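You operate a simulated robot arm through the tools that you are given. There is no shell and no other tool. Be economical: measure what you need, move in short steps, check, and stop when the job is done.

You are at the controls of a simulated robot arm. One attempt, no reset.

JOB
Take the blue jack off the lift table, then wind the table to the red band.
Fine: trolley braked first; jack aboard over the blue trolley side, side shut and bolted again. Where these are worked on the way, their far stop is far enough and under half their travel is too little: blue trolley side.

Only the result counts: the job must be done as asked and must still hold three seconds after the hand-in. Knocking over, shifting, dropping, spilling or breaking anything else fails it.

ROBOT AND FRAMES
A 7-joint arm with a two-finger gripper on a trunk, on a base that drives. Base frame: it is fixed to the floor where the robot stands at the start and does not move with it; the origin is under the middle of the robot, x ahead of it, y to its left, z up; the surface under the hand at the start is at about z = 0.62. Lengths are in m, angles in rad, forces in N, time in s.
With the tool pointing down near the work surface it reaches from about 0.38 to 0.78 m from the robot's upright axis, wherever it stands. Its first joint turns from -2.496 to 2.496 rad. Places, roughly: blue jack key [0.5, 0.9, 0.7]; blue slide bolt [0.3, 0.1, 0.8]; blue trolley side [0.3, 0.4, 0.7]; brake rocker [0.6, 0, 0.7]; lift table crank [0.9, 1.3, 1]; red flag [1.1, 1.2, 1]; red slide bolt [0.8, 0.1, 0.8]; trolley [0.6, 0.4, 0.3]; trolley deck [0.6, 0.4, 0.6]. Payload 2.45 kg.
The TCP is the grasp point between the finger pads, 0.026 m short of the fingertips. In the tool frame z runs along the fingers and y along their closing line. Largest opening 0.096 m; the body of the gripper starts 0.069 m behind the TCP.
Orientation is told as [roll, pitch, yaw] about the base's x, y, z axes, in that order, counted from this pose: with the fingers straight down and closing along the base's y, the tool's x points along the base's -x, its y along +y and its z along -z.

CONTROLS
- The arm moves only by the tool servo_tool. Its argument "plan" is one flat list of numbers, 7 for each row, row after row: the turn, a rotation vector about the tool's x, y, z in rad, then the shift along the tool's x, y, z in m, then the finger opening in m, from 0 to 0.096. In form: [wx, wy, wz, tx, ty, tz, jaw, wx, wy, wz, tx, ty, tz, jaw, ...]. A call has 1 to 12 rows; each row is the pose to reach, as a shift and turn from the pose commanded when the call began, along the tool's axes at that moment. A row lasts 0.2 s, in which the tool goes at most 0.05 m and 0.15 rad; a call with a longer step from one row to the next is refused whole, and so is a gripper value outside its range. A pose out of reach is approached as far as the arm can. The call stops where the force on the tool passes 90 N (or 10 N more than at its start, if that is more) or the arm is blocked; 0.2 s more then pass. The fingers move at their own pace and stop on an object; they squeeze with about 37 N. The grip force told is the motor's: it shows also when the fingers shut on nothing. Time passes only in rows, and 0.2 s behind the last, so rows that repeat a pose let the fingers close. The reply holds the time, the measured pose of the TCP, the force on the tool along the base axes, the opening and the grip force, in the units named above and with some noise, with the torque about the TCP (base axes, N m) and any sound that the robot's microphone picked up.
- Cameras (640 x 400 px; columns grow to the right, rows downward): "scene" is now at [0.0228, 0.1983, 1.3687]; the picture's right is [0.21, -0.98, 0.00], its down [-0.78, -0.16, -0.60] and it looks along [0.59, 0.12, -0.80] (base axes); focal length 276 px, centre (320, 200). "wrist" rides on the gripper at [0.082, 0.003, -0.098] in the tool frame; the picture's right is [-0.04, 1.00, 0.00], its down [-0.73, -0.03, -0.68] and it looks along [-0.68, -0.03, 0.73] (tool axes); focal length 256 px, centre (320, 200). There is no depth. A picture from a camera that has moved, and an enlarged one, comes with that camera's place and axes in the base frame and with its lens.
- camera(camera): a new picture of that camera. No time passes.
- move_column(by): slides the trunk up (or, below 0, down) by that many m; the arm and the scene camera ride with it, the base frame stays. It gives what a move gives, with no picture.
- roll_base(legs): drives the robot by 1 to 6 legs, each [ahead, turn to the left] in m and rad, along the robot's own axes; the way and the turn of a leg run together, so that a leg with both is an arc; at most 1.5 m and 3.142 rad a leg. The arm and the cameras ride along, it lands a little off, and it stops where it bumps. It gives what a move gives.
- aim_head(pan, tilt): turns the head with the scene camera to pan (to the left, within 2.705 rad either way) and tilt (down, from -0.506 to 1.204), counted from straight ahead of the robot. It gives what a move gives.
- zoom(camera, box): a new picture of the part [left, top, right, bottom] of that camera's present view, enlarged. No time passes.
- finish_job(): hands the job in; it is judged then, once.

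Work in short steps. Places have to be worked out from the pictures, the camera data and where the tool is seen: move nearer, look again, correct. Check each grasp and each placing, and mend what went wrong. You have 120 turns and 90 pictures in all, those below and enlarged ones among them. Open the gripper and draw the arm clear of the work before you hand the job in, unless the task says otherwise; then end with one line.

The tools are called by a JSON object that holds its "fn" and its "kwargs". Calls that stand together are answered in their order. servo_tool: Moves the arm, as the interface text tells. Its arguments: {"type":"object","properties":{"plan":{"type":"array","items":{"type":"number"}}},"required":["plan"]} The other tools are called the same way: move_column (by) slides the trunk up or down; roll_base (legs) drives the base; aim_head (pan, tilt) turns the head that bears the scene camera; camera (camera) takes a picture; zoom (camera, box) takes an enlarged picture of a part of a camera's view; finish_job () hands the job in.

At the start:

```text
time_s: 0.0
tool_pos: [0.4666, 0.3526, 1.0597]
ee_rot: [-0.002, 0.002, 0.001]
wrist_force: [0.1, 0.0, -0.3]
moment: [0.04, 0.01, 0.0]
opening: 0.0961
finger_force: 0.1
trunk travel left (down, up): [-0.425, 0.215]
robot x, y, heading: [0.0003, -0.0019, -0.0]
head pan, tilt: [0.208, 0.927]
```

scene: 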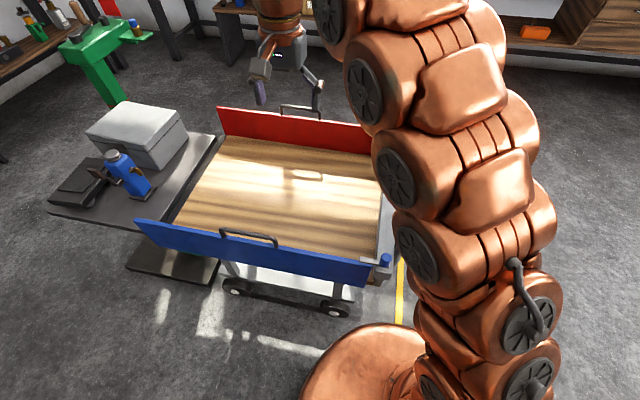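
wrist: 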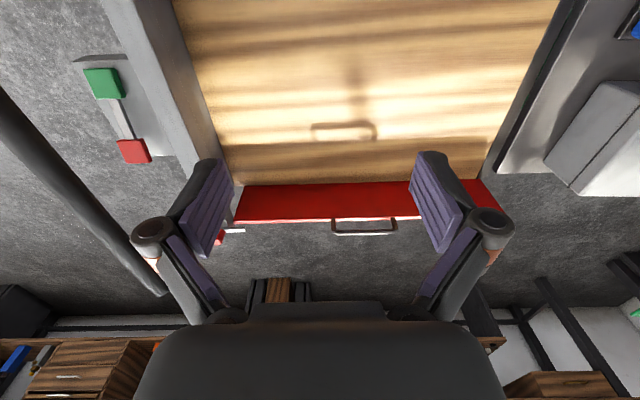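

I'll look closer at the trolley's brake rocker and bolt, and at the lift table.

{"fn": "zoom", "kwargs": {"camera": "wrist", "box": [40, 20, 240, 260]}}

{"fn": "zoom", "kwargs": {"camera": "scene", "box": [0, 80, 260, 280]}}

{"fn": "zoom", "kwargs": {"camera": "scene", "box": [200, 210, 420, 340]}}

{"fn": "aim_head", "kwargs": {"pan": 0.95, "tilt": 0.55}}

{"fn": "camera", "kwargs": {"camera": "scene"}}

```text
1.67 times, centred on (140, 140) of wrist
camera zoom: at [0.3844, 0.3567, 1.1575], right [0.04, 1.0, 0.0], down [0.73, -0.03, 0.68], along [0.68, -0.03, -0.73], focal length 427 px, centre (620, 300)
```

zoom: 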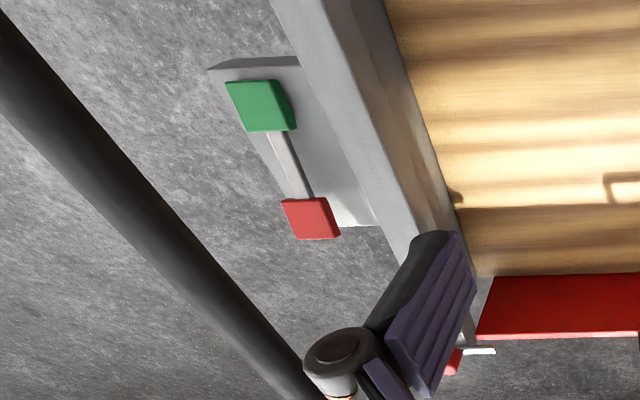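

```text
2.00 times, centred on (130, 180) of scene
camera zoom: at [0.0228, 0.1983, 1.3687], right [0.21, -0.98, 0.0], down [-0.78, -0.16, -0.6], along [0.59, 0.12, -0.8], focal length 551 px, centre (700, 240)
```

zoom: 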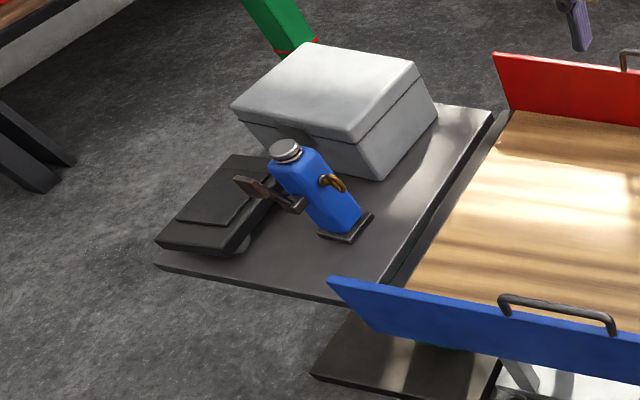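

```text
2.91 times, centred on (310, 275) of scene
camera zoom: at [0.0228, 0.1983, 1.3687], right [0.21, -0.98, 0.0], down [-0.78, -0.16, -0.6], along [0.59, 0.12, -0.8], focal length 802 px, centre (349, -18)
```

zoom: 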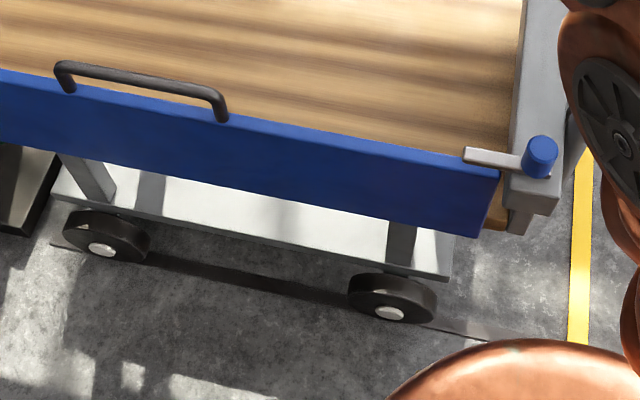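

```text
time_s: 1.1
tool_pos: [0.4678, 0.3525, 1.0596]
ee_rot: [-0.001, -0.002, 0.001]
wrist_force: [-0.2, 0.1, 0.4]
moment: [-0.03, 0.03, -0.03]
opening: 0.0959
finger_force: 0.0
trunk travel left (down, up): [-0.425, 0.215]
robot x, y, heading: [0.001, -0.0006, 0.007]
head pan, tilt: [0.949, 0.55]
```

```text
84 pictures are left
camera scene: at [0.0026, 0.256, 1.3999], right [0.81, -0.58, 0.0], down [-0.3, -0.43, -0.85], along [0.5, 0.69, -0.52], focal length 276 px, centre (320, 200)
```

scene: 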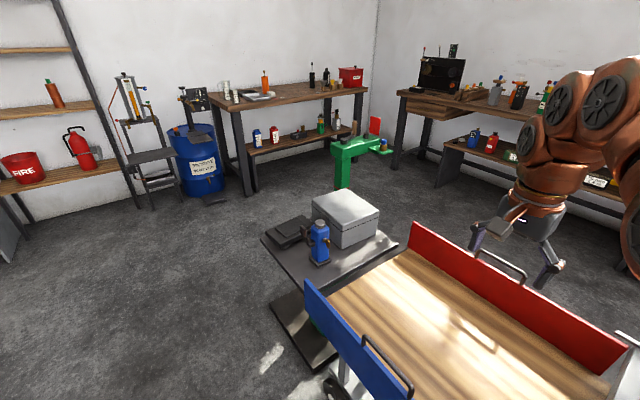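

Zooming on the green crank post to understand the "red band" and the flag.

{"fn": "zoom", "kwargs": {"camera": "scene", "box": [310, 100, 410, 200]}}

{"fn": "zoom", "kwargs": {"camera": "scene", "box": [250, 180, 410, 280]}}

```text
4.00 times, centred on (360, 150) of scene
camera zoom: at [0.0026, 0.256, 1.3999], right [0.81, -0.58, 0.0], down [-0.3, -0.43, -0.85], along [0.5, 0.69, -0.52], focal length 1103 px, centre (160, 400)
```

zoom: 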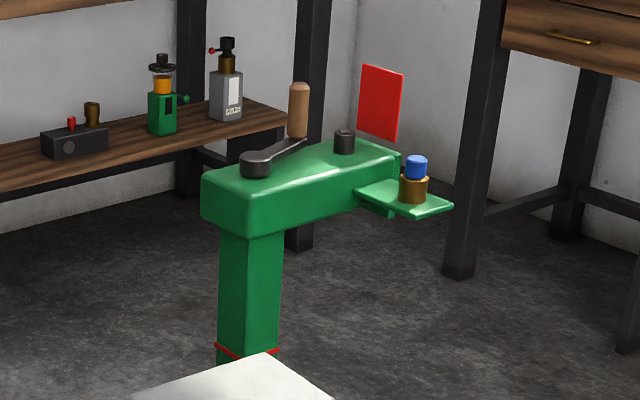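

```text
4.00 times, centred on (330, 230) of scene
camera zoom: at [0.0026, 0.256, 1.3999], right [0.81, -0.58, 0.0], down [-0.3, -0.43, -0.85], along [0.5, 0.69, -0.52], focal length 1103 px, centre (280, 80)
```

zoom: 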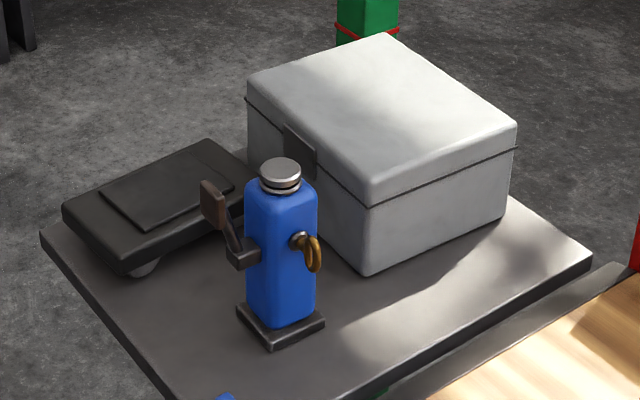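

The brake rocker lies at about (0.6, 0, 0.7). I move the hand over to look along it from y≈0.05.

{"fn": "servo_tool", "kwargs": {"plan": [0, 0, 0, 0.01, -0.05, 0, 0.096, 0, 0, 0, 0.02, -0.1, 0, 0.096, 0, 0, 0, 0.03, -0.15, 0, 0.096, 0, 0, 0, 0.04, -0.2, 0, 0.08, 0, 0, 0, 0.05, -0.25, 0, 0.06, 0, 0, 0, 0.06, -0.3, 0, 0.03, 0, 0, 0, 0.06, -0.3, 0, 0.0]}}

{"fn": "camera", "kwargs": {"camera": "wrist"}}

{"fn": "aim_head", "kwargs": {"pan": -0.1, "tilt": 0.9}}

{"fn": "camera", "kwargs": {"camera": "scene"}}

```text
refused: row 1 steps farther than a row can; nothing moved
```

```text
81 pictures are left
camera wrist: at [0.3844, 0.3567, 1.1575], right [0.04, 1.0, 0.0], down [0.73, -0.03, 0.68], along [0.68, -0.03, -0.73], focal length 256 px, centre (320, 200)
```

wrist: 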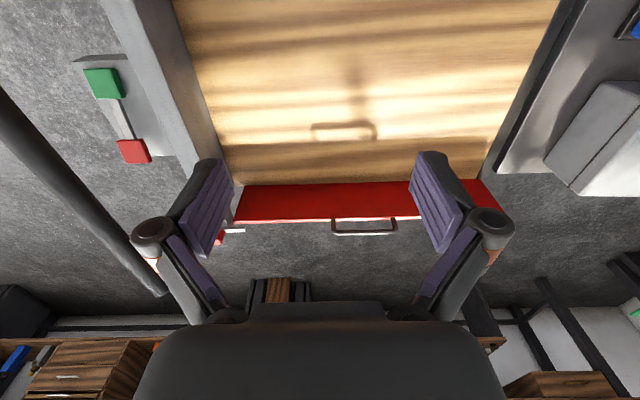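

```text
time_s: 2.4
tool_pos: [0.4655, 0.353, 1.06]
ee_rot: [0.0, 0.0, 0.0]
wrist_force: [-0.1, 0.5, -0.1]
moment: [0.03, -0.03, 0.0]
opening: 0.0962
finger_force: 0.0
trunk travel left (down, up): [-0.425, 0.215]
robot x, y, heading: [-0.0006, 0.0007, 0.001]
head pan, tilt: [-0.099, 0.901]
```

```text
80 pictures are left
camera scene: at [0.0255, 0.1756, 1.3707], right [-0.1, -1.0, 0.0], down [-0.78, 0.08, -0.62], along [0.62, -0.06, -0.78], focal length 276 px, centre (320, 200)
```

scene: 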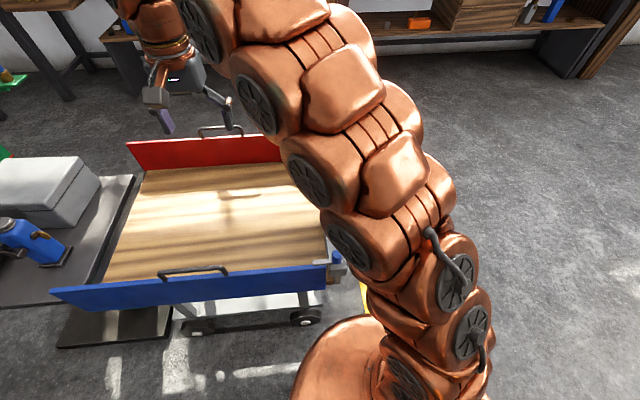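

A step must stay under 0.05 m. Redoing it with shorter rows.

{"fn": "servo_tool", "kwargs": {"plan": [0, 0, 0, 0.01, -0.045, 0, 0.09, 0, 0, 0, 0.02, -0.09, 0, 0.07, 0, 0, 0, 0.03, -0.135, 0, 0.05, 0, 0, 0, 0.04, -0.18, 0, 0.03, 0, 0, 0, 0.05, -0.225, 0, 0.01, 0, 0, 0, 0.06, -0.27, 0, 0.0, 0, 0, 0, 0.07, -0.31, 0, 0.0]}}

{"fn": "camera", "kwargs": {"camera": "wrist"}}

{"fn": "camera", "kwargs": {"camera": "scene"}}

```text
time_s: 4.0
tool_pos: [0.3964, 0.0436, 1.0621]
ee_rot: [0.001, -0.001, -0.001]
wrist_force: [0.3, 0.0, -0.6]
moment: [-0.04, -0.01, -0.03]
opening: 0.0001
finger_force: 22.6
trunk travel left (down, up): [-0.425, 0.215]
robot x, y, heading: [-0.001, 0.0042, -0.005]
head pan, tilt: [-0.099, 0.901]
```

```text
79 pictures are left
camera wrist: at [0.3135, 0.0471, 1.1584], right [0.04, 1.0, 0.0], down [0.73, -0.03, 0.68], along [0.68, -0.03, -0.73], focal length 256 px, centre (320, 200)
```

wrist: 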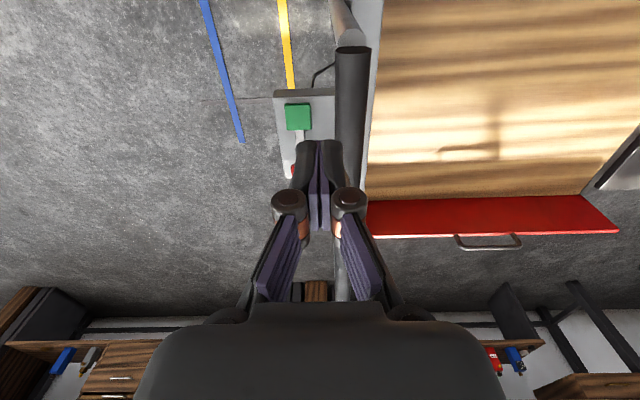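

```text
78 pictures are left
camera scene: at [0.0255, 0.1757, 1.3706], right [-0.1, -1.0, 0.0], down [-0.78, 0.08, -0.62], along [0.62, -0.06, -0.78], focal length 276 px, centre (320, 200)
```

scene: 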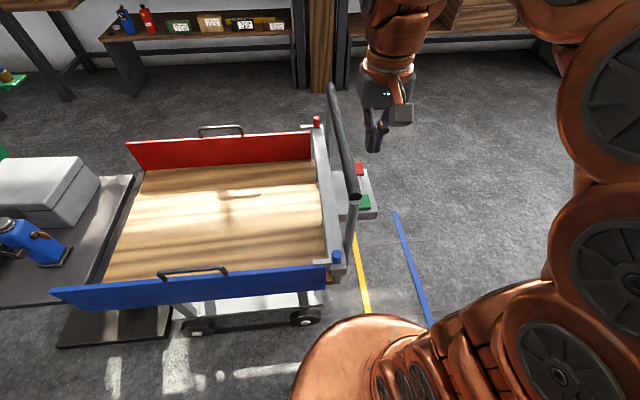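

The hand is clear of the scene view now; zoom in on the rocker and the bolts.

{"fn": "zoom", "kwargs": {"camera": "scene", "box": [300, 140, 420, 230]}}

{"fn": "zoom", "kwargs": {"camera": "scene", "box": [270, 220, 390, 310]}}

{"fn": "zoom", "kwargs": {"camera": "wrist", "box": [250, 70, 370, 200]}}

```text
4.44 times, centred on (360, 185) of scene
camera zoom: at [0.0255, 0.1757, 1.3706], right [-0.1, -1.0, 0.0], down [-0.78, 0.08, -0.62], along [0.62, -0.06, -0.78], focal length 1225 px, centre (142, 267)
```

zoom: 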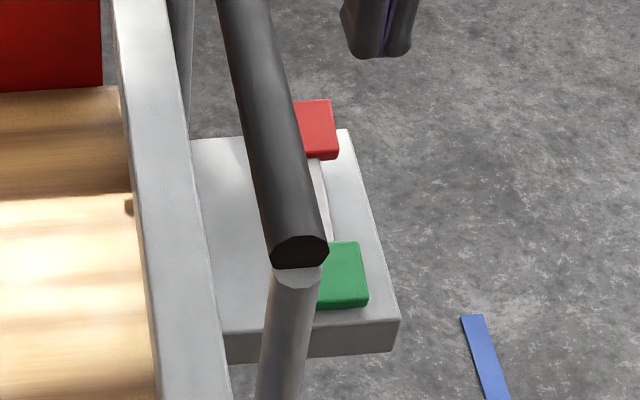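

```text
4.44 times, centred on (330, 265) of scene
camera zoom: at [0.0255, 0.1757, 1.3706], right [-0.1, -1.0, 0.0], down [-0.78, 0.08, -0.62], along [0.62, -0.06, -0.78], focal length 1225 px, centre (276, -89)
```

zoom: 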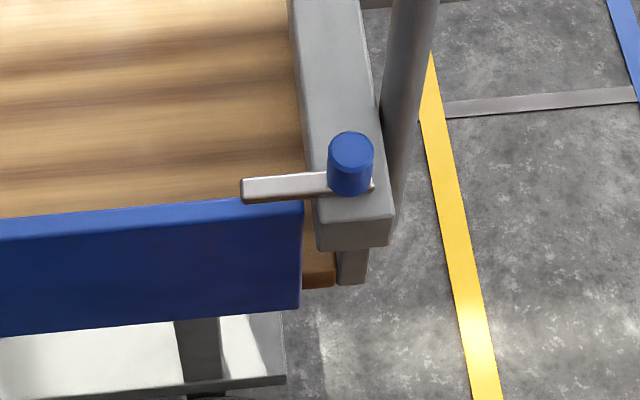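

```text
3.08 times, centred on (310, 135) of wrist
camera zoom: at [0.3135, 0.0471, 1.1584], right [0.04, 1.0, 0.0], down [0.73, -0.03, 0.68], along [0.68, -0.03, -0.73], focal length 788 px, centre (351, 400)
```

zoom: 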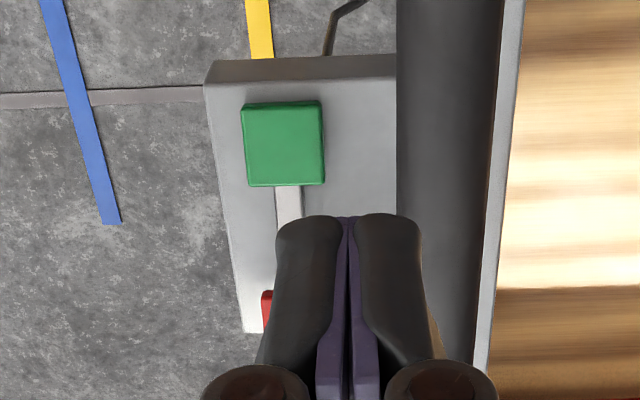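

The pads' heights aren't clear from here: green ≈(0.515,0,0.72), red ≈(0.65,-0.02,0.71). I look from the side with the hand at y≈-0.25, yawed left.

{"fn": "servo_tool", "kwargs": {"plan": [0, 0, -0.1, -0.007, -0.041, 0.015, 0, 0, 0, -0.2, -0.014, -0.082, 0.03, 0, 0, 0, -0.3, -0.021, -0.123, 0.045, 0, 0, 0, -0.42, -0.028, -0.164, 0.06, 0, 0, 0, -0.54, -0.036, -0.205, 0.075, 0, 0, 0, -0.66, -0.043, -0.246, 0.09, 0, 0, 0, -0.78, -0.05, -0.29, 0.1, 0]}}

{"fn": "camera", "kwargs": {"camera": "wrist"}}

```text
time_s: 5.6
tool_pos: [0.4441, -0.2478, 0.9598]
ee_rot: [0.001, 0.0, 0.783]
wrist_force: [0.6, 0.6, 0.3]
moment: [0.0, 0.03, -0.01]
opening: 0.0001
finger_force: 28.5
trunk travel left (down, up): [-0.425, 0.215]
robot x, y, heading: [0.0009, 0.0052, 0.005]
head pan, tilt: [-0.099, 0.901]
```

```text
74 pictures are left
camera wrist: at [0.3843, -0.3017, 1.0582], right [-0.68, 0.74, 0.0], down [0.54, 0.5, 0.68], along [0.5, 0.46, -0.73], focal length 256 px, centre (320, 200)
```

wrist: 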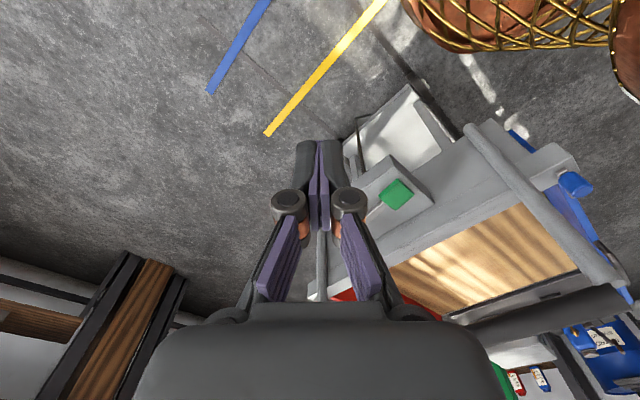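

The fingers hide the red pad; I shift the hand +x, lower it, and yaw further to look along +y.

{"fn": "servo_tool", "kwargs": {"plan": [0, 0, -0.12, -0.026, -0.026, 0.02, 0, 0, 0, -0.24, -0.053, -0.053, 0.04, 0, 0, 0, -0.36, -0.08, -0.08, 0.06, 0, 0, 0, -0.5, -0.106, -0.106, 0.08, 0]}}

{"fn": "camera", "kwargs": {"camera": "wrist"}}

```text
time_s: 6.6
tool_pos: [0.5933, -0.2478, 0.8794]
ee_rot: [0.0, 0.001, 1.281]
wrist_force: [0.0, 0.4, 0.7]
moment: [-0.01, -0.03, -0.02]
opening: 0.0
finger_force: 28.7
trunk travel left (down, up): [-0.425, 0.215]
robot x, y, heading: [-0.0005, 0.0022, 0.001]
head pan, tilt: [-0.099, 0.901]
```

```text
73 pictures are left
camera wrist: at [0.5677, -0.3249, 0.9778], right [-0.95, 0.32, 0.0], down [0.24, 0.69, 0.68], along [0.22, 0.64, -0.73], focal length 256 px, centre (320, 200)
```

wrist: 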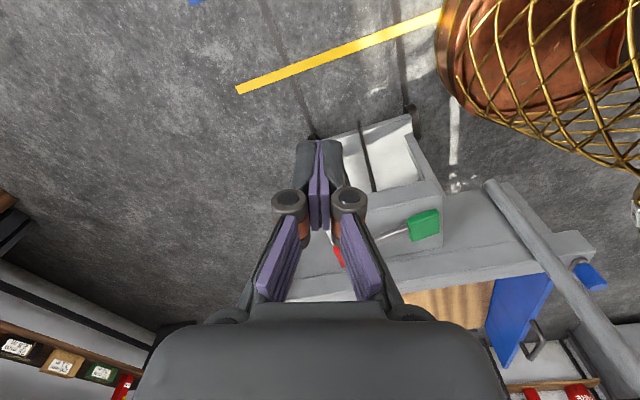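

Zoom on the rocker.

{"fn": "zoom", "kwargs": {"camera": "wrist", "box": [320, 180, 460, 290]}}

```text
3.64 times, centred on (390, 235) of wrist
camera zoom: at [0.5677, -0.3249, 0.9778], right [-0.95, 0.32, 0.0], down [0.24, 0.69, 0.68], along [0.22, 0.64, -0.73], focal length 931 px, centre (66, 73)
```

zoom: 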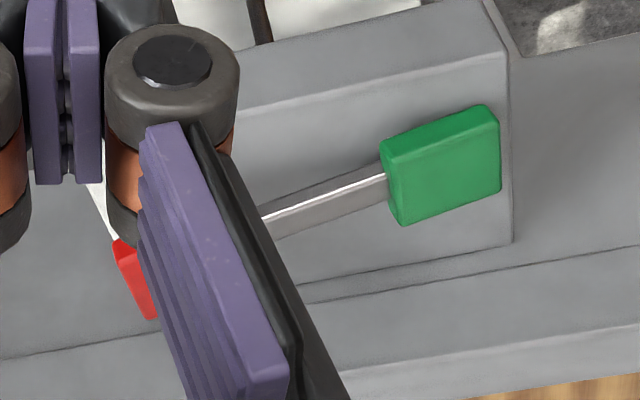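

The rocker's bar slopes so that the green end is down and the red end is raised: brake is off, red has to be pressed. Red pad ≈(0.636,0,0.735); push bar at y≈0.07, z≈0.94, so I approach tilted from -y. First the yaw, then the tilt.

{"fn": "servo_tool", "kwargs": {"plan": [0, 0, -0.145, 0, 0, 0, 0, 0, 0, -0.29, 0, 0, 0, 0]}}

{"fn": "servo_tool", "kwargs": {"plan": [0, -0.15, 0, 0, 0, 0, 0, 0, -0.3, 0, 0, 0, 0, 0]}}

{"fn": "camera", "kwargs": {"camera": "wrist"}}

```text
time_s: 7.2
tool_pos: [0.5941, -0.2485, 0.8793]
ee_rot: [0.001, 0.001, 1.573]
wrist_force: [-0.6, -1.0, -0.5]
moment: [0.01, 0.01, -0.01]
opening: 0.0001
finger_force: 28.4
trunk travel left (down, up): [-0.425, 0.215]
robot x, y, heading: [-0.0008, -0.0008, -0.004]
head pan, tilt: [-0.099, 0.901]
```

```text
time_s: 7.8
tool_pos: [0.5953, -0.249, 0.8796]
ee_rot: [0.001, -0.302, 1.568]
wrist_force: [0.2, 0.4, 1.1]
moment: [-0.01, 0.01, -0.01]
opening: 0.0001
finger_force: 28.6
trunk travel left (down, up): [-0.425, 0.215]
robot x, y, heading: [-0.0038, 0.0012, -0.0]
head pan, tilt: [-0.099, 0.901]
```

```text
71 pictures are left
camera wrist: at [0.5914, -0.3552, 0.9496], right [-1.0, 0.04, 0.01], down [0.03, 0.5, 0.87], along [0.03, 0.87, -0.5], focal length 256 px, centre (320, 200)
```

wrist: 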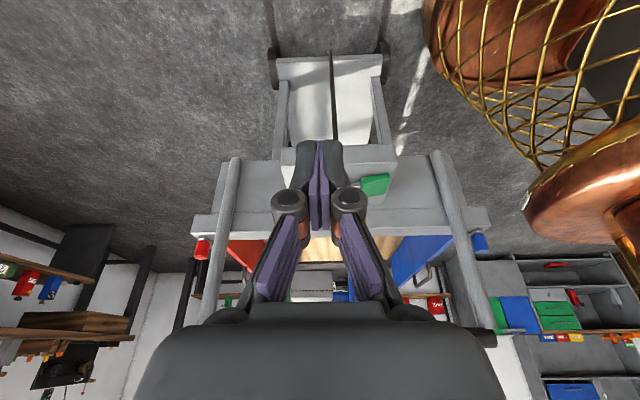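

Move to a hover beside the red pad.

{"fn": "servo_tool", "kwargs": {"plan": [0, 0, 0, -0.0385, -0.0086, 0.0203, 0, 0, 0, 0, -0.077, -0.0172, 0.0406, 0, 0, 0, 0, -0.1155, -0.0258, 0.0609, 0, 0, 0, 0, -0.154, -0.0344, 0.0812, 0, 0, 0, 0, -0.1925, -0.043, 0.1015, 0]}}

{"fn": "camera", "kwargs": {"camera": "wrist"}}

{"fn": "zoom", "kwargs": {"camera": "scene", "box": [290, 90, 450, 230]}}

```text
time_s: 9.0
tool_pos: [0.6391, -0.0351, 0.8401]
ee_rot: [0.001, -0.3, 1.57]
wrist_force: [0.7, -0.4, -0.4]
moment: [0.03, -0.01, 0.0]
opening: 0.0
finger_force: 28.1
trunk travel left (down, up): [-0.425, 0.215]
robot x, y, heading: [-0.0012, -0.0019, 0.001]
head pan, tilt: [-0.099, 0.901]
```

```text
70 pictures are left
camera wrist: at [0.6349, -0.1409, 0.9087], right [-1.0, 0.04, 0.01], down [0.03, 0.5, 0.87], along [0.03, 0.86, -0.5], focal length 256 px, centre (320, 200)
```

wrist: 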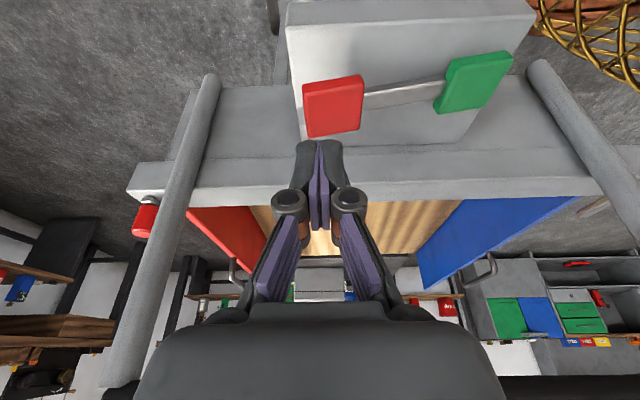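

```text
2.86 times, centred on (370, 160) of scene
camera zoom: at [0.0254, 0.1749, 1.3707], right [-0.1, -0.99, 0.0], down [-0.78, 0.08, -0.62], along [0.62, -0.06, -0.78], focal length 788 px, centre (177, 314)
```

zoom: 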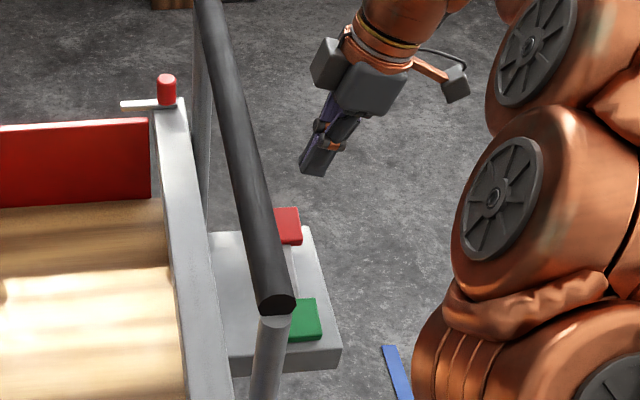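

Red pad confirmed near (0.63, 0, 0.735). Press down onto it in small rows.

{"fn": "servo_tool", "kwargs": {"plan": [0, 0, 0, -0.014, 0.006, 0.0358, 0, 0, 0, 0, -0.0051, 0.006, 0.0644, 0, 0, 0, 0, 0.0008, 0.006, 0.0835, 0, 0, 0, 0, 0.0037, 0.006, 0.093, 0, 0, 0, 0, 0.0067, 0.006, 0.1026, 0, 0, 0, 0, 0.0111, 0.006, 0.1169, 0]}}

{"fn": "camera", "kwargs": {"camera": "wrist"}}

```text
time_s: 10.2
tool_pos: [0.6363, -0.0097, 0.7559]
ee_rot: [-0.024, -0.304, 1.571]
wrist_force: [-3.9, 2.6, 39.5]
moment: [-0.26, 0.31, 0.02]
opening: 0.0
finger_force: 29.0
trunk travel left (down, up): [-0.425, 0.215]
robot x, y, heading: [0.0004, 0.0021, -0.001]
head pan, tilt: [-0.099, 0.901]
stopped in row 5: the force on the tool passed its limit at 102 N (the readings are from after the stop); the commanded pose is now the measured one
```

```text
68 pictures are left
camera wrist: at [0.6302, -0.1169, 0.8245], right [-1.0, 0.04, -0.01], down [0.01, 0.5, 0.87], along [0.04, 0.87, -0.5], focal length 256 px, centre (320, 200)
```

wrist: 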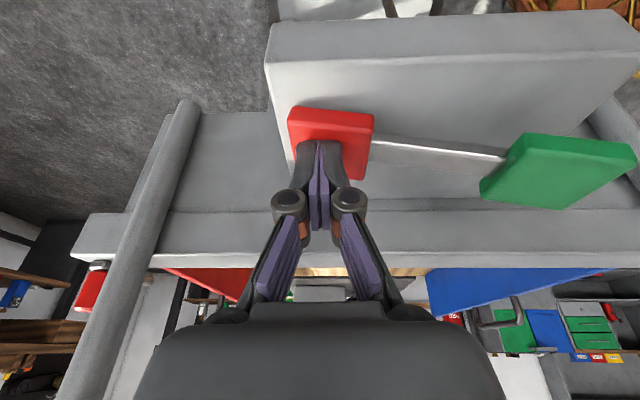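

The rocker has swung: red down, green up. Retract and check it stays.

{"fn": "servo_tool", "kwargs": {"plan": [0, 0, 0, -0.006, 0, -0.02, 0, 0, 0, 0, 0.01, 0, -0.06, 0, 0, 0, 0, 0.03, 0, -0.1, 0]}}

{"fn": "camera", "kwargs": {"camera": "wrist"}}

```text
time_s: 11.0
tool_pos: [0.635, -0.0693, 0.8351]
ee_rot: [-0.013, -0.302, 1.572]
wrist_force: [-0.8, -0.2, -1.2]
moment: [-0.02, 0.0, -0.03]
opening: 0.0
finger_force: 28.6
trunk travel left (down, up): [-0.425, 0.215]
robot x, y, heading: [0.0023, -0.0011, 0.002]
head pan, tilt: [-0.099, 0.901]
```

```text
67 pictures are left
camera wrist: at [0.6296, -0.1758, 0.9042], right [-1.0, 0.04, 0.0], down [0.02, 0.5, 0.87], along [0.04, 0.87, -0.5], focal length 256 px, centre (320, 200)
```

wrist: 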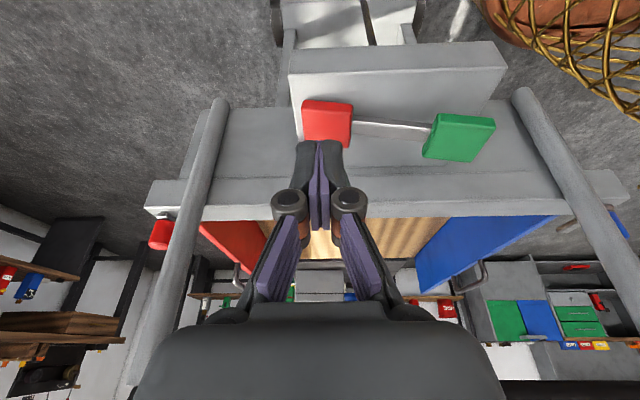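

Brake is on. The blue knob triangulates to ≈(0.315, 0.109, 0.785), too near for my reach, and the side needs room to swing; I lift and straighten the hand, and look behind before backing up.

{"fn": "servo_tool", "kwargs": {"plan": [0, 0.15, 0, 0.02, 0, -0.04, 0, 0, 0.3, 0, 0.04, 0, -0.08, 0, 0, 0.3, 0, 0.05, 0, -0.12, 0, 0, 0.3, 0, 0.05, 0, -0.16, 0]}}

{"fn": "servo_tool", "kwargs": {"plan": [0, 0, 0.14, 0, 0.02, 0, 0, 0, 0, 0.28, 0, 0.04, 0, 0, 0, 0, 0.42, 0, 0.06, 0, 0, 0, 0, 0.56, 0, 0.08, 0, 0, 0, 0, 0.7, 0, 0.1, 0, 0, 0, 0, 0.84, 0, 0.12, 0, 0, 0, 0, 0.98, 0, 0.14, 0, 0, 0, 0, 1.12, 0, 0.16, 0, 0, 0, 0, 1.26, 0, 0.18, 0, 0, 0, 0, 1.4, 0, 0.18, 0, 0.05, 0, 0, 1.57, 0, 0.18, 0, 0.05]}}

{"fn": "aim_head", "kwargs": {"pan": 2.6, "tilt": 0.7}}

{"fn": "camera", "kwargs": {"camera": "scene"}}

```text
time_s: 12.0
tool_pos: [0.6313, -0.1643, 0.9726]
ee_rot: [-0.007, -0.004, 1.566]
wrist_force: [0.5, 0.4, 0.0]
moment: [0.01, 0.01, 0.0]
opening: 0.0
finger_force: 28.6
trunk travel left (down, up): [-0.425, 0.215]
robot x, y, heading: [0.0021, -0.0005, 0.0]
head pan, tilt: [-0.099, 0.901]
```

```text
refused: row 11 steps farther than a row can; nothing moved
```

```text
time_s: 14.4
tool_pos: [0.6333, -0.1641, 0.9733]
ee_rot: [-0.012, -0.004, 1.567]
wrist_force: [0.8, -0.2, -1.1]
moment: [0.02, -0.02, 0.0]
opening: 0.0001
finger_force: 28.4
trunk travel left (down, up): [-0.425, 0.215]
robot x, y, heading: [0.0023, 0.0012, -0.003]
head pan, tilt: [2.601, 0.7]
```

```text
66 pictures are left
camera scene: at [-0.1225, 0.2266, 1.3868], right [0.52, 0.86, 0.0], down [0.55, -0.33, -0.76], along [-0.66, 0.39, -0.64], focal length 276 px, centre (320, 200)
```

scene: 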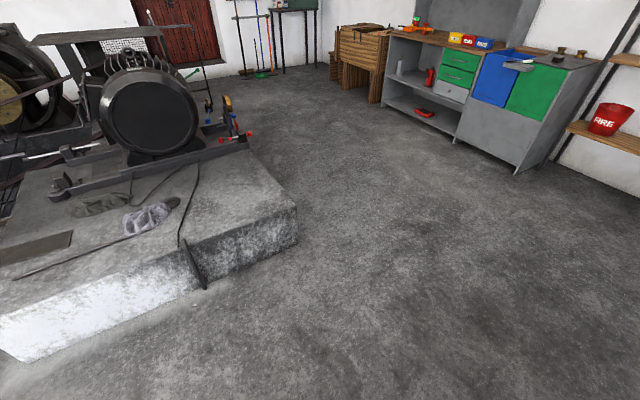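

Platform behind starts at x≈-1.2, so backing 0.3 m is safe. Yaw the hand back, then roll.

{"fn": "servo_tool", "kwargs": {"plan": [0, 0, 0.14, 0, 0.02, 0, 0, 0, 0, 0.28, 0, 0.04, 0, 0, 0, 0, 0.42, 0, 0.06, 0, 0, 0, 0, 0.56, 0, 0.08, 0, 0, 0, 0, 0.7, 0, 0.1, 0, 0, 0, 0, 0.84, 0, 0.12, 0, 0, 0, 0, 0.98, 0, 0.12, 0, 0, 0, 0, 1.12, 0, 0.12, 0, 0, 0, 0, 1.26, 0, 0.12, 0, 0, 0, 0, 1.4, 0, 0.12, 0, 0.05, 0, 0, 1.54, 0, 0.12, 0, 0.05, 0, 0, 1.57, 0, 0.12, 0, 0.05]}}

{"fn": "roll_base", "kwargs": {"legs": [[-0.3, 0]]}}

{"fn": "aim_head", "kwargs": {"pan": 0.35, "tilt": 0.8}}

{"fn": "camera", "kwargs": {"camera": "scene"}}

{"fn": "camera", "kwargs": {"camera": "wrist"}}

```text
time_s: 17.0
tool_pos: [0.5123, -0.1637, 0.9715]
ee_rot: [0.004, -0.012, -0.004]
wrist_force: [1.0, 0.1, 0.1]
moment: [0.01, 0.0, -0.02]
opening: 0.0501
finger_force: 0.1
trunk travel left (down, up): [-0.425, 0.215]
robot x, y, heading: [-0.0022, 0.0002, -0.003]
head pan, tilt: [2.601, 0.7]
```

```text
time_s: 19.0
tool_pos: [0.2132, -0.1654, 0.972]
ee_rot: [0.003, -0.013, -0.005]
wrist_force: [0.4, 0.4, -0.3]
moment: [0.01, 0.0, 0.03]
opening: 0.05
finger_force: 0.1
trunk travel left (down, up): [-0.425, 0.215]
robot x, y, heading: [-0.2987, 0.0009, -0.003]
head pan, tilt: [2.601, 0.7]
```

```text
time_s: 21.1
tool_pos: [0.214, -0.1665, 0.9719]
ee_rot: [0.001, -0.012, -0.008]
wrist_force: [-0.7, 1.0, 0.1]
moment: [-0.02, 0.0, 0.01]
opening: 0.05
finger_force: 0.0
trunk travel left (down, up): [-0.425, 0.215]
robot x, y, heading: [-0.2984, 0.0, -0.005]
head pan, tilt: [0.351, 0.799]
```

```text
65 pictures are left
camera scene: at [-0.2705, 0.2111, 1.3786], right [0.34, -0.94, 0.0], down [-0.67, -0.24, -0.7], along [0.66, 0.24, -0.72], focal length 276 px, centre (320, 200)
```

scene: 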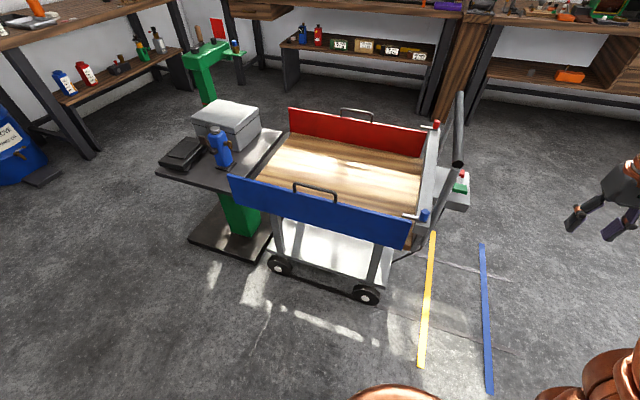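

```text
64 pictures are left
camera wrist: at [0.1314, -0.1608, 1.0689], right [0.05, 1.0, 0.0], down [0.73, -0.04, 0.69], along [0.69, -0.03, -0.73], focal length 256 px, centre (320, 200)
```

wrist: 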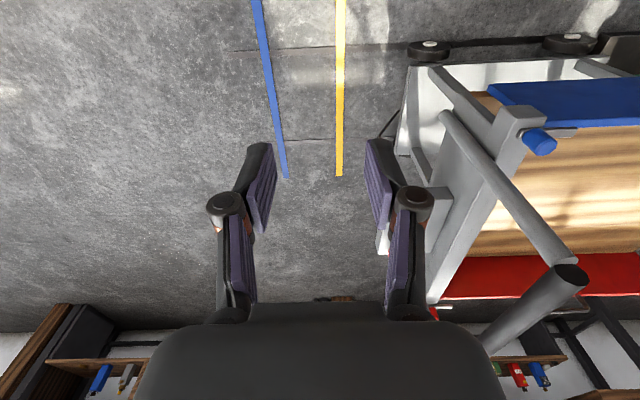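

Good vantage. Zoom on the bolt from both cameras.

{"fn": "zoom", "kwargs": {"camera": "scene", "box": [360, 180, 470, 260]}}

{"fn": "zoom", "kwargs": {"camera": "wrist", "box": [440, 70, 600, 190]}}

```text
5.00 times, centred on (415, 220) of scene
camera zoom: at [-0.2705, 0.2111, 1.3786], right [0.34, -0.94, 0.0], down [-0.67, -0.24, -0.7], along [0.66, 0.24, -0.72], focal length 1378 px, centre (-155, 100)
```

zoom: 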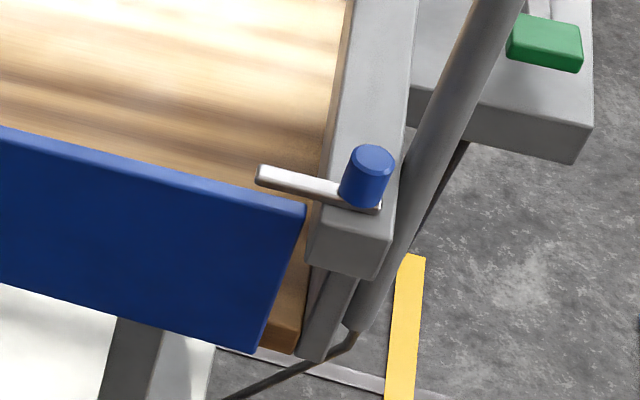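

```text
3.33 times, centred on (520, 130) of wrist
camera zoom: at [0.1314, -0.1608, 1.0689], right [0.05, 1.0, 0.0], down [0.73, -0.04, 0.69], along [0.69, -0.03, -0.73], focal length 853 px, centre (-347, 433)
```

zoom: 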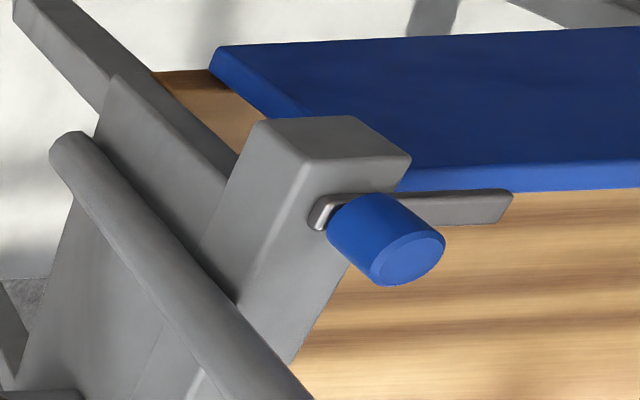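

The bar slides along y over the side's corner; knob top ≈(0.318, 0.110, 0.796). I go to a tilted hover (hand leaning toward me to clear the push bar), fingers closing along y.

{"fn": "servo_tool", "kwargs": {"plan": [0, -0.07, 0, -0.007, 0.04, 0.013, 0.07, 0, -0.14, 0, -0.014, 0.08, 0.026, 0.07, 0, -0.21, 0, -0.021, 0.12, 0.039, 0.07, 0, -0.28, 0, -0.028, 0.16, 0.052, 0.07, 0, -0.35, 0, -0.035, 0.2, 0.065, 0.07, 0, -0.42, 0, -0.042, 0.24, 0.078, 0.07, 0, -0.5, 0, -0.05, 0.277, 0.09, 0.07]}}

{"fn": "camera", "kwargs": {"camera": "wrist"}}

{"fn": "zoom", "kwargs": {"camera": "scene", "box": [330, 140, 490, 260]}}

```text
time_s: 22.7
tool_pos: [0.2684, 0.1114, 0.8835]
ee_rot: [0.004, -0.514, -0.008]
wrist_force: [-0.7, -0.4, 0.1]
moment: [0.03, 0.03, 0.04]
opening: 0.0702
finger_force: 0.1
trunk travel left (down, up): [-0.425, 0.215]
robot x, y, heading: [-0.2961, 0.0002, -0.007]
head pan, tilt: [0.351, 0.799]
```

```text
61 pictures are left
camera wrist: at [0.1476, 0.1164, 0.9289], right [0.04, 1.0, 0.02], down [0.31, -0.03, 0.95], along [0.95, -0.03, -0.31], focal length 256 px, centre (320, 200)
```

wrist: 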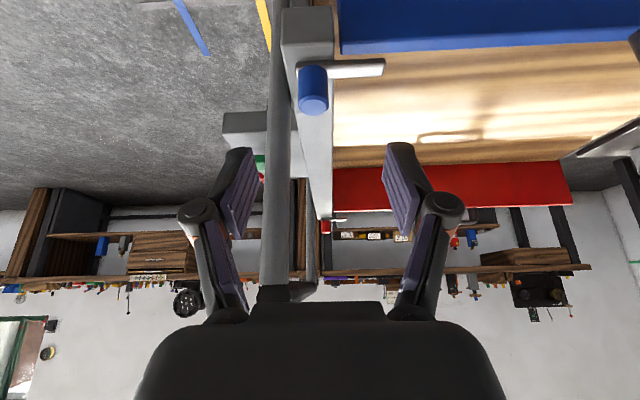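

```text
3.33 times, centred on (410, 200) of scene
camera zoom: at [-0.2705, 0.2108, 1.3786], right [0.34, -0.94, 0.0], down [-0.67, -0.24, -0.7], along [0.66, 0.24, -0.72], focal length 919 px, centre (20, 200)
```

zoom: 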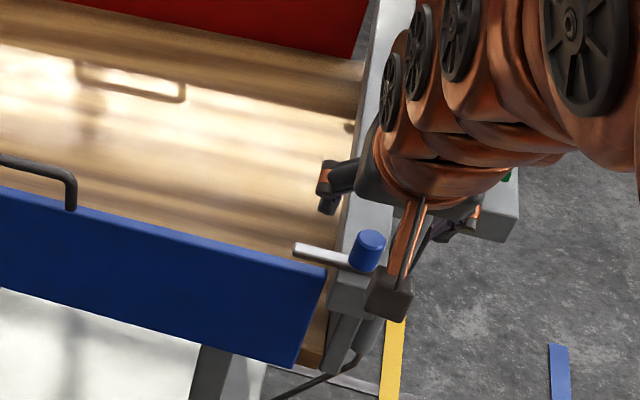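

Knob is centred below the fingers at (0.314, 0.108). Slide down on it and close.

{"fn": "servo_tool", "kwargs": {"plan": [0, 0, 0, 0.0026, -0.001, 0.033, 0.07, 0, 0, 0, 0.0052, -0.002, 0.066, 0.07, 0, 0, 0, 0.0078, -0.002, 0.0973, 0.07, 0, 0, 0, 0.0078, -0.002, 0.0973, 0.05, 0, 0, 0, 0.0078, -0.002, 0.0973, 0.03, 0, 0, 0, 0.0078, -0.002, 0.0973, 0.01, 0, 0, 0, 0.0078, -0.002, 0.0973, 0.0]}}

{"fn": "camera", "kwargs": {"camera": "wrist"}}

{"fn": "zoom", "kwargs": {"camera": "scene", "box": [330, 140, 490, 260]}}

```text
time_s: 24.3
tool_pos: [0.3094, 0.1071, 0.7978]
ee_rot: [0.004, -0.519, -0.011]
wrist_force: [1.2, -27.2, 38.3]
moment: [-0.78, -0.2, -0.23]
opening: 0.0232
finger_force: 35.7
trunk travel left (down, up): [-0.425, 0.215]
robot x, y, heading: [-0.2949, -0.0003, -0.008]
head pan, tilt: [0.351, 0.799]
```

```text
59 pictures are left
camera wrist: at [0.1893, 0.1126, 0.843], right [0.04, 1.0, 0.02], down [0.3, -0.04, 0.95], along [0.95, -0.03, -0.3], focal length 256 px, centre (320, 200)
```

wrist: 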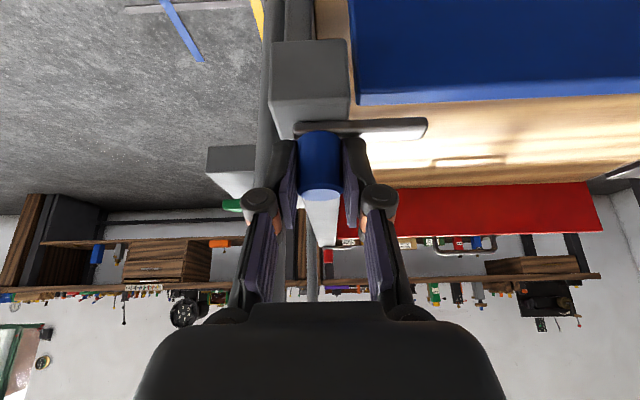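

```text
3.33 times, centred on (410, 200) of scene
camera zoom: at [-0.2717, 0.2093, 1.3794], right [0.34, -0.94, 0.0], down [-0.67, -0.24, -0.7], along [0.66, 0.24, -0.72], focal length 919 px, centre (20, 200)
```

zoom: 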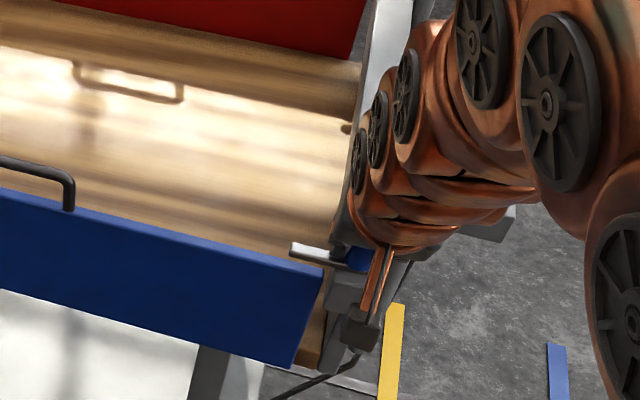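

Gripped (0.023 m). Now slide the bolt along -y in small rows, easing up a few mm.

{"fn": "servo_tool", "kwargs": {"plan": [0, 0, 0, 0, 0.001, -0.003, 0, 0, 0, 0, 0, -0.01, -0.003, 0, 0, 0, 0, 0, -0.02, -0.003, 0, 0, 0, 0, 0, -0.03, -0.003, 0, 0, 0, 0, 0, -0.04, -0.003, 0, 0, 0, 0, 0, -0.05, -0.003, 0, 0, 0, 0, 0, -0.06, -0.003, 0]}}

{"fn": "camera", "kwargs": {"camera": "wrist"}}

```text
time_s: 25.9
tool_pos: [0.3072, 0.0687, 0.7982]
ee_rot: [-0.022, -0.511, 0.009]
wrist_force: [35.3, 63.4, 17.3]
moment: [1.86, -0.82, 0.13]
opening: 0.023
finger_force: 45.3
trunk travel left (down, up): [-0.425, 0.215]
robot x, y, heading: [-0.296, -0.0012, -0.002]
head pan, tilt: [0.351, 0.799]
```

```text
57 pictures are left
camera wrist: at [0.1873, 0.0734, 0.8438], right [0.04, 1.0, 0.0], down [0.31, -0.01, 0.95], along [0.95, -0.03, -0.31], focal length 256 px, centre (320, 200)
```

wrist: 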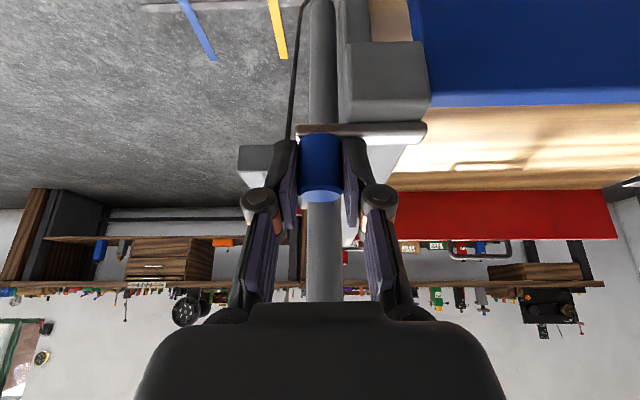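

The bolt moved 0.038 m to its stop and its end now clears the panel. Release and draw back along the tool axis.

{"fn": "servo_tool", "kwargs": {"plan": [0, 0, 0, 0, 0.0, 0, 0.03, 0, 0, 0, 0, 0.0, 0, 0.05, 0, 0, 0, 0, 0, -0.03, 0.06, 0, 0, 0, 0, 0, -0.075, 0.06, 0, 0, 0, 0, 0, -0.12, 0.06]}}

{"fn": "camera", "kwargs": {"camera": "wrist"}}

{"fn": "zoom", "kwargs": {"camera": "scene", "box": [220, 140, 460, 290]}}

```text
time_s: 27.1
tool_pos: [0.2493, 0.0511, 0.9003]
ee_rot: [0.001, -0.51, -0.006]
wrist_force: [0.6, -0.4, -1.4]
moment: [0.01, 0.03, -0.02]
opening: 0.0601
finger_force: 0.0
trunk travel left (down, up): [-0.425, 0.215]
robot x, y, heading: [-0.3007, -0.0008, -0.007]
head pan, tilt: [0.351, 0.799]
```

```text
56 pictures are left
camera wrist: at [0.1287, 0.0552, 0.9462], right [0.04, 1.0, 0.02], down [0.31, -0.03, 0.95], along [0.95, -0.03, -0.31], focal length 256 px, centre (320, 200)
```

wrist: 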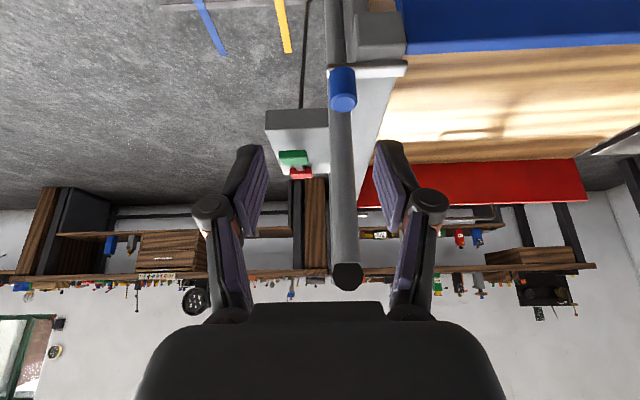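

```text
2.67 times, centred on (340, 215) of scene
camera zoom: at [-0.27, 0.2115, 1.3786], right [0.34, -0.94, 0.0], down [-0.67, -0.24, -0.7], along [0.66, 0.24, -0.72], focal length 735 px, centre (267, 160)
```

zoom: 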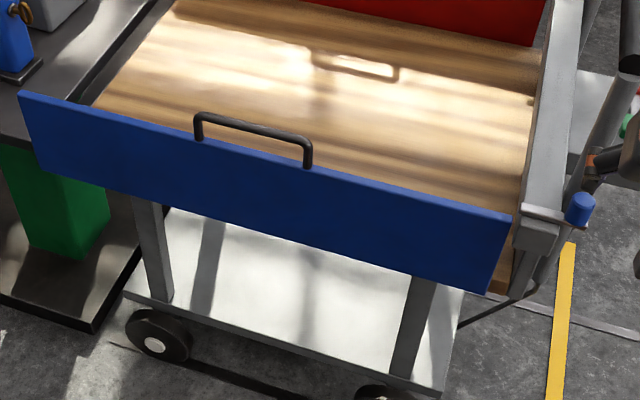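

Bolt is withdrawn. The side's grip bar spans y≈0.375–0.50 at (x≈0.31, z≈0.795). I untilt, lift and go left above it, then yaw 90° so the fingers close along x.

{"fn": "servo_tool", "kwargs": {"plan": [0, 0.08, 0, -0.003, 0.04, -0.02, 0.06, 0, 0.16, 0, -0.006, 0.08, -0.04, 0.06, 0, 0.24, 0, -0.009, 0.12, -0.05, 0.06, 0, 0.32, 0, -0.012, 0.16, -0.06, 0.06, 0, 0.4, 0, -0.015, 0.205, -0.07, 0.06, 0, 0.46, 0, -0.018, 0.25, -0.08, 0.06, 0, 0.51, 0, -0.0216, 0.29, -0.08, 0.06]}}

{"fn": "servo_tool", "kwargs": {"plan": [0, 0, -0.145, 0, 0.01, 0, 0.06, 0, 0, -0.29, 0, 0.02, 0, 0.06, 0, 0, -0.435, 0, 0.03, 0, 0.06, 0, 0, -0.58, 0, 0.04, 0, 0.06, 0, 0, -0.725, 0, 0.05, 0, 0.06, 0, 0, -0.87, 0, 0.06, 0, 0.06, 0, 0, -1.015, 0, 0.07, 0, 0.06, 0, 0, -1.16, 0, 0.08, 0, 0.06, 0, 0, -1.305, 0, 0.09, 0, 0.06, 0, 0, -1.44, 0, 0.1, 0, 0.06, 0, 0, -1.571, 0, 0.1, 0, 0.06]}}

{"fn": "camera", "kwargs": {"camera": "wrist"}}

{"fn": "camera", "kwargs": {"camera": "scene"}}

```text
time_s: 28.7
tool_pos: [0.2293, 0.3409, 0.9843]
ee_rot: [0.002, -0.001, -0.006]
wrist_force: [-0.1, -0.2, 0.3]
moment: [0.02, -0.02, 0.0]
opening: 0.0598
finger_force: 0.1
trunk travel left (down, up): [-0.425, 0.215]
robot x, y, heading: [-0.2959, 0.0008, -0.007]
head pan, tilt: [0.351, 0.799]
```

```text
time_s: 31.1
tool_pos: [0.2217, 0.432, 0.9638]
ee_rot: [0.0, 0.0, 1.566]
wrist_force: [0.3, 0.4, 0.2]
moment: [0.01, 0.05, -0.01]
opening: 0.06
finger_force: 0.1
out of reach, approached as far as the arm can: row 10, 11
trunk travel left (down, up): [-0.425, 0.215]
robot x, y, heading: [-0.2978, 0.003, -0.007]
head pan, tilt: [0.351, 0.799]
```

```text
54 pictures are left
camera wrist: at [0.2177, 0.3509, 1.0617], right [-1.0, 0.04, 0.0], down [0.03, 0.73, 0.68], along [0.03, 0.68, -0.73], focal length 256 px, centre (320, 200)
```

wrist: 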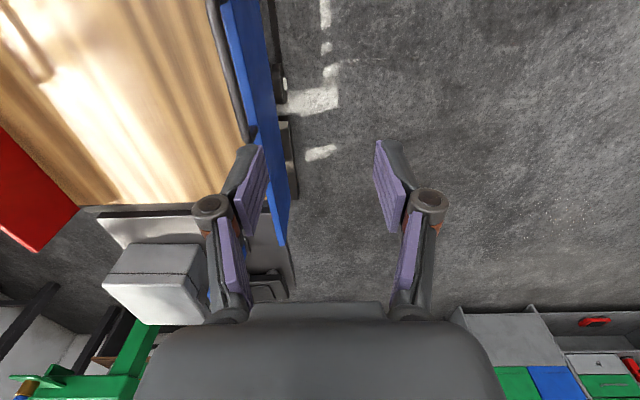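

```text
53 pictures are left
camera scene: at [-0.2703, 0.2116, 1.3785], right [0.34, -0.94, 0.0], down [-0.67, -0.24, -0.7], along [0.66, 0.24, -0.72], focal length 276 px, centre (320, 200)
```

scene: 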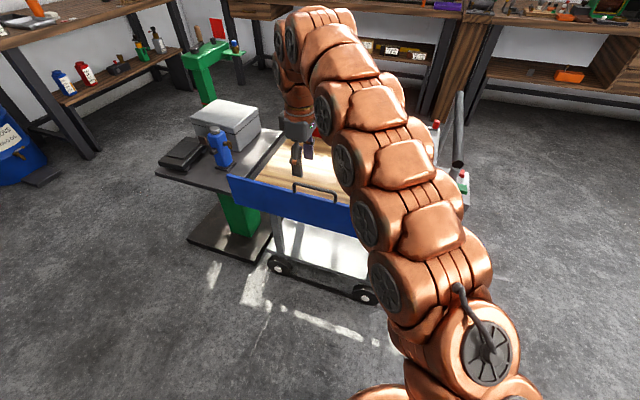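

Bar confirmed at x≈0.311, z≈0.79. Move over it and down, straddling, then check before closing.

{"fn": "servo_tool", "kwargs": {"plan": [0, 0, 0, -0.003, -0.03, 0.02, 0.06, 0, 0, 0, -0.006, -0.06, 0.05, 0.06, 0, 0, 0, -0.008, -0.089, 0.085, 0.06, 0, 0, 0, -0.008, -0.089, 0.12, 0.06]}}

{"fn": "camera", "kwargs": {"camera": "wrist"}}

```text
time_s: 32.1
tool_pos: [0.3116, 0.4405, 0.8447]
ee_rot: [-0.002, -0.002, 1.565]
wrist_force: [-0.2, 0.3, 1.2]
moment: [-0.03, -0.01, 0.02]
opening: 0.0601
finger_force: 0.0
out of reach, approached as far as the arm can: row 3
trunk travel left (down, up): [-0.425, 0.215]
robot x, y, heading: [-0.2978, -0.0009, -0.004]
head pan, tilt: [0.351, 0.799]
```

```text
52 pictures are left
camera wrist: at [0.3068, 0.3587, 0.9431], right [-1.0, 0.05, 0.0], down [0.03, 0.73, 0.68], along [0.03, 0.68, -0.73], focal length 256 px, centre (320, 200)
```

wrist: 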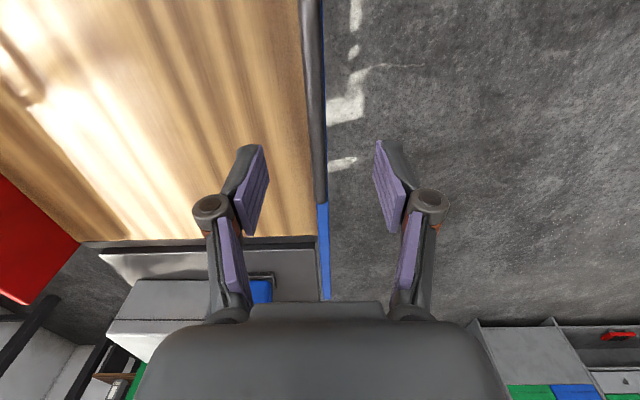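

Bar is centred between the fingers. Down and close.

{"fn": "servo_tool", "kwargs": {"plan": [0, 0, 0, 0, 0, 0.025, 0.06, 0, 0, 0, 0, 0, 0.052, 0.06, 0, 0, 0, 0, 0, 0.052, 0.04, 0, 0, 0, 0, 0, 0.052, 0.02, 0, 0, 0, 0, 0, 0.052, 0, 0, 0, 0, 0, 0, 0.052, 0]}}

{"fn": "camera", "kwargs": {"camera": "wrist"}}

```text
time_s: 33.5
tool_pos: [0.3115, 0.44, 0.7926]
ee_rot: [-0.001, -0.002, 1.563]
wrist_force: [2.2, 0.1, -0.1]
moment: [0.18, -0.03, 0.29]
opening: 0.0109
finger_force: 32.8
trunk travel left (down, up): [-0.425, 0.215]
robot x, y, heading: [-0.2956, 0.0022, -0.005]
head pan, tilt: [0.351, 0.799]
```

```text
51 pictures are left
camera wrist: at [0.3075, 0.3587, 0.8904], right [-1.0, 0.05, 0.0], down [0.03, 0.73, 0.68], along [0.03, 0.68, -0.73], focal length 256 px, centre (320, 200)
```

wrist: 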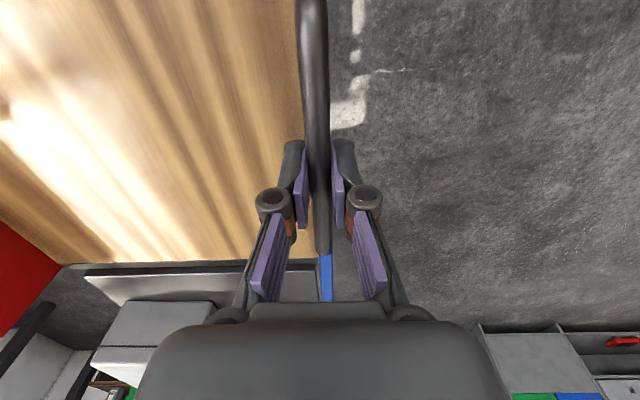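

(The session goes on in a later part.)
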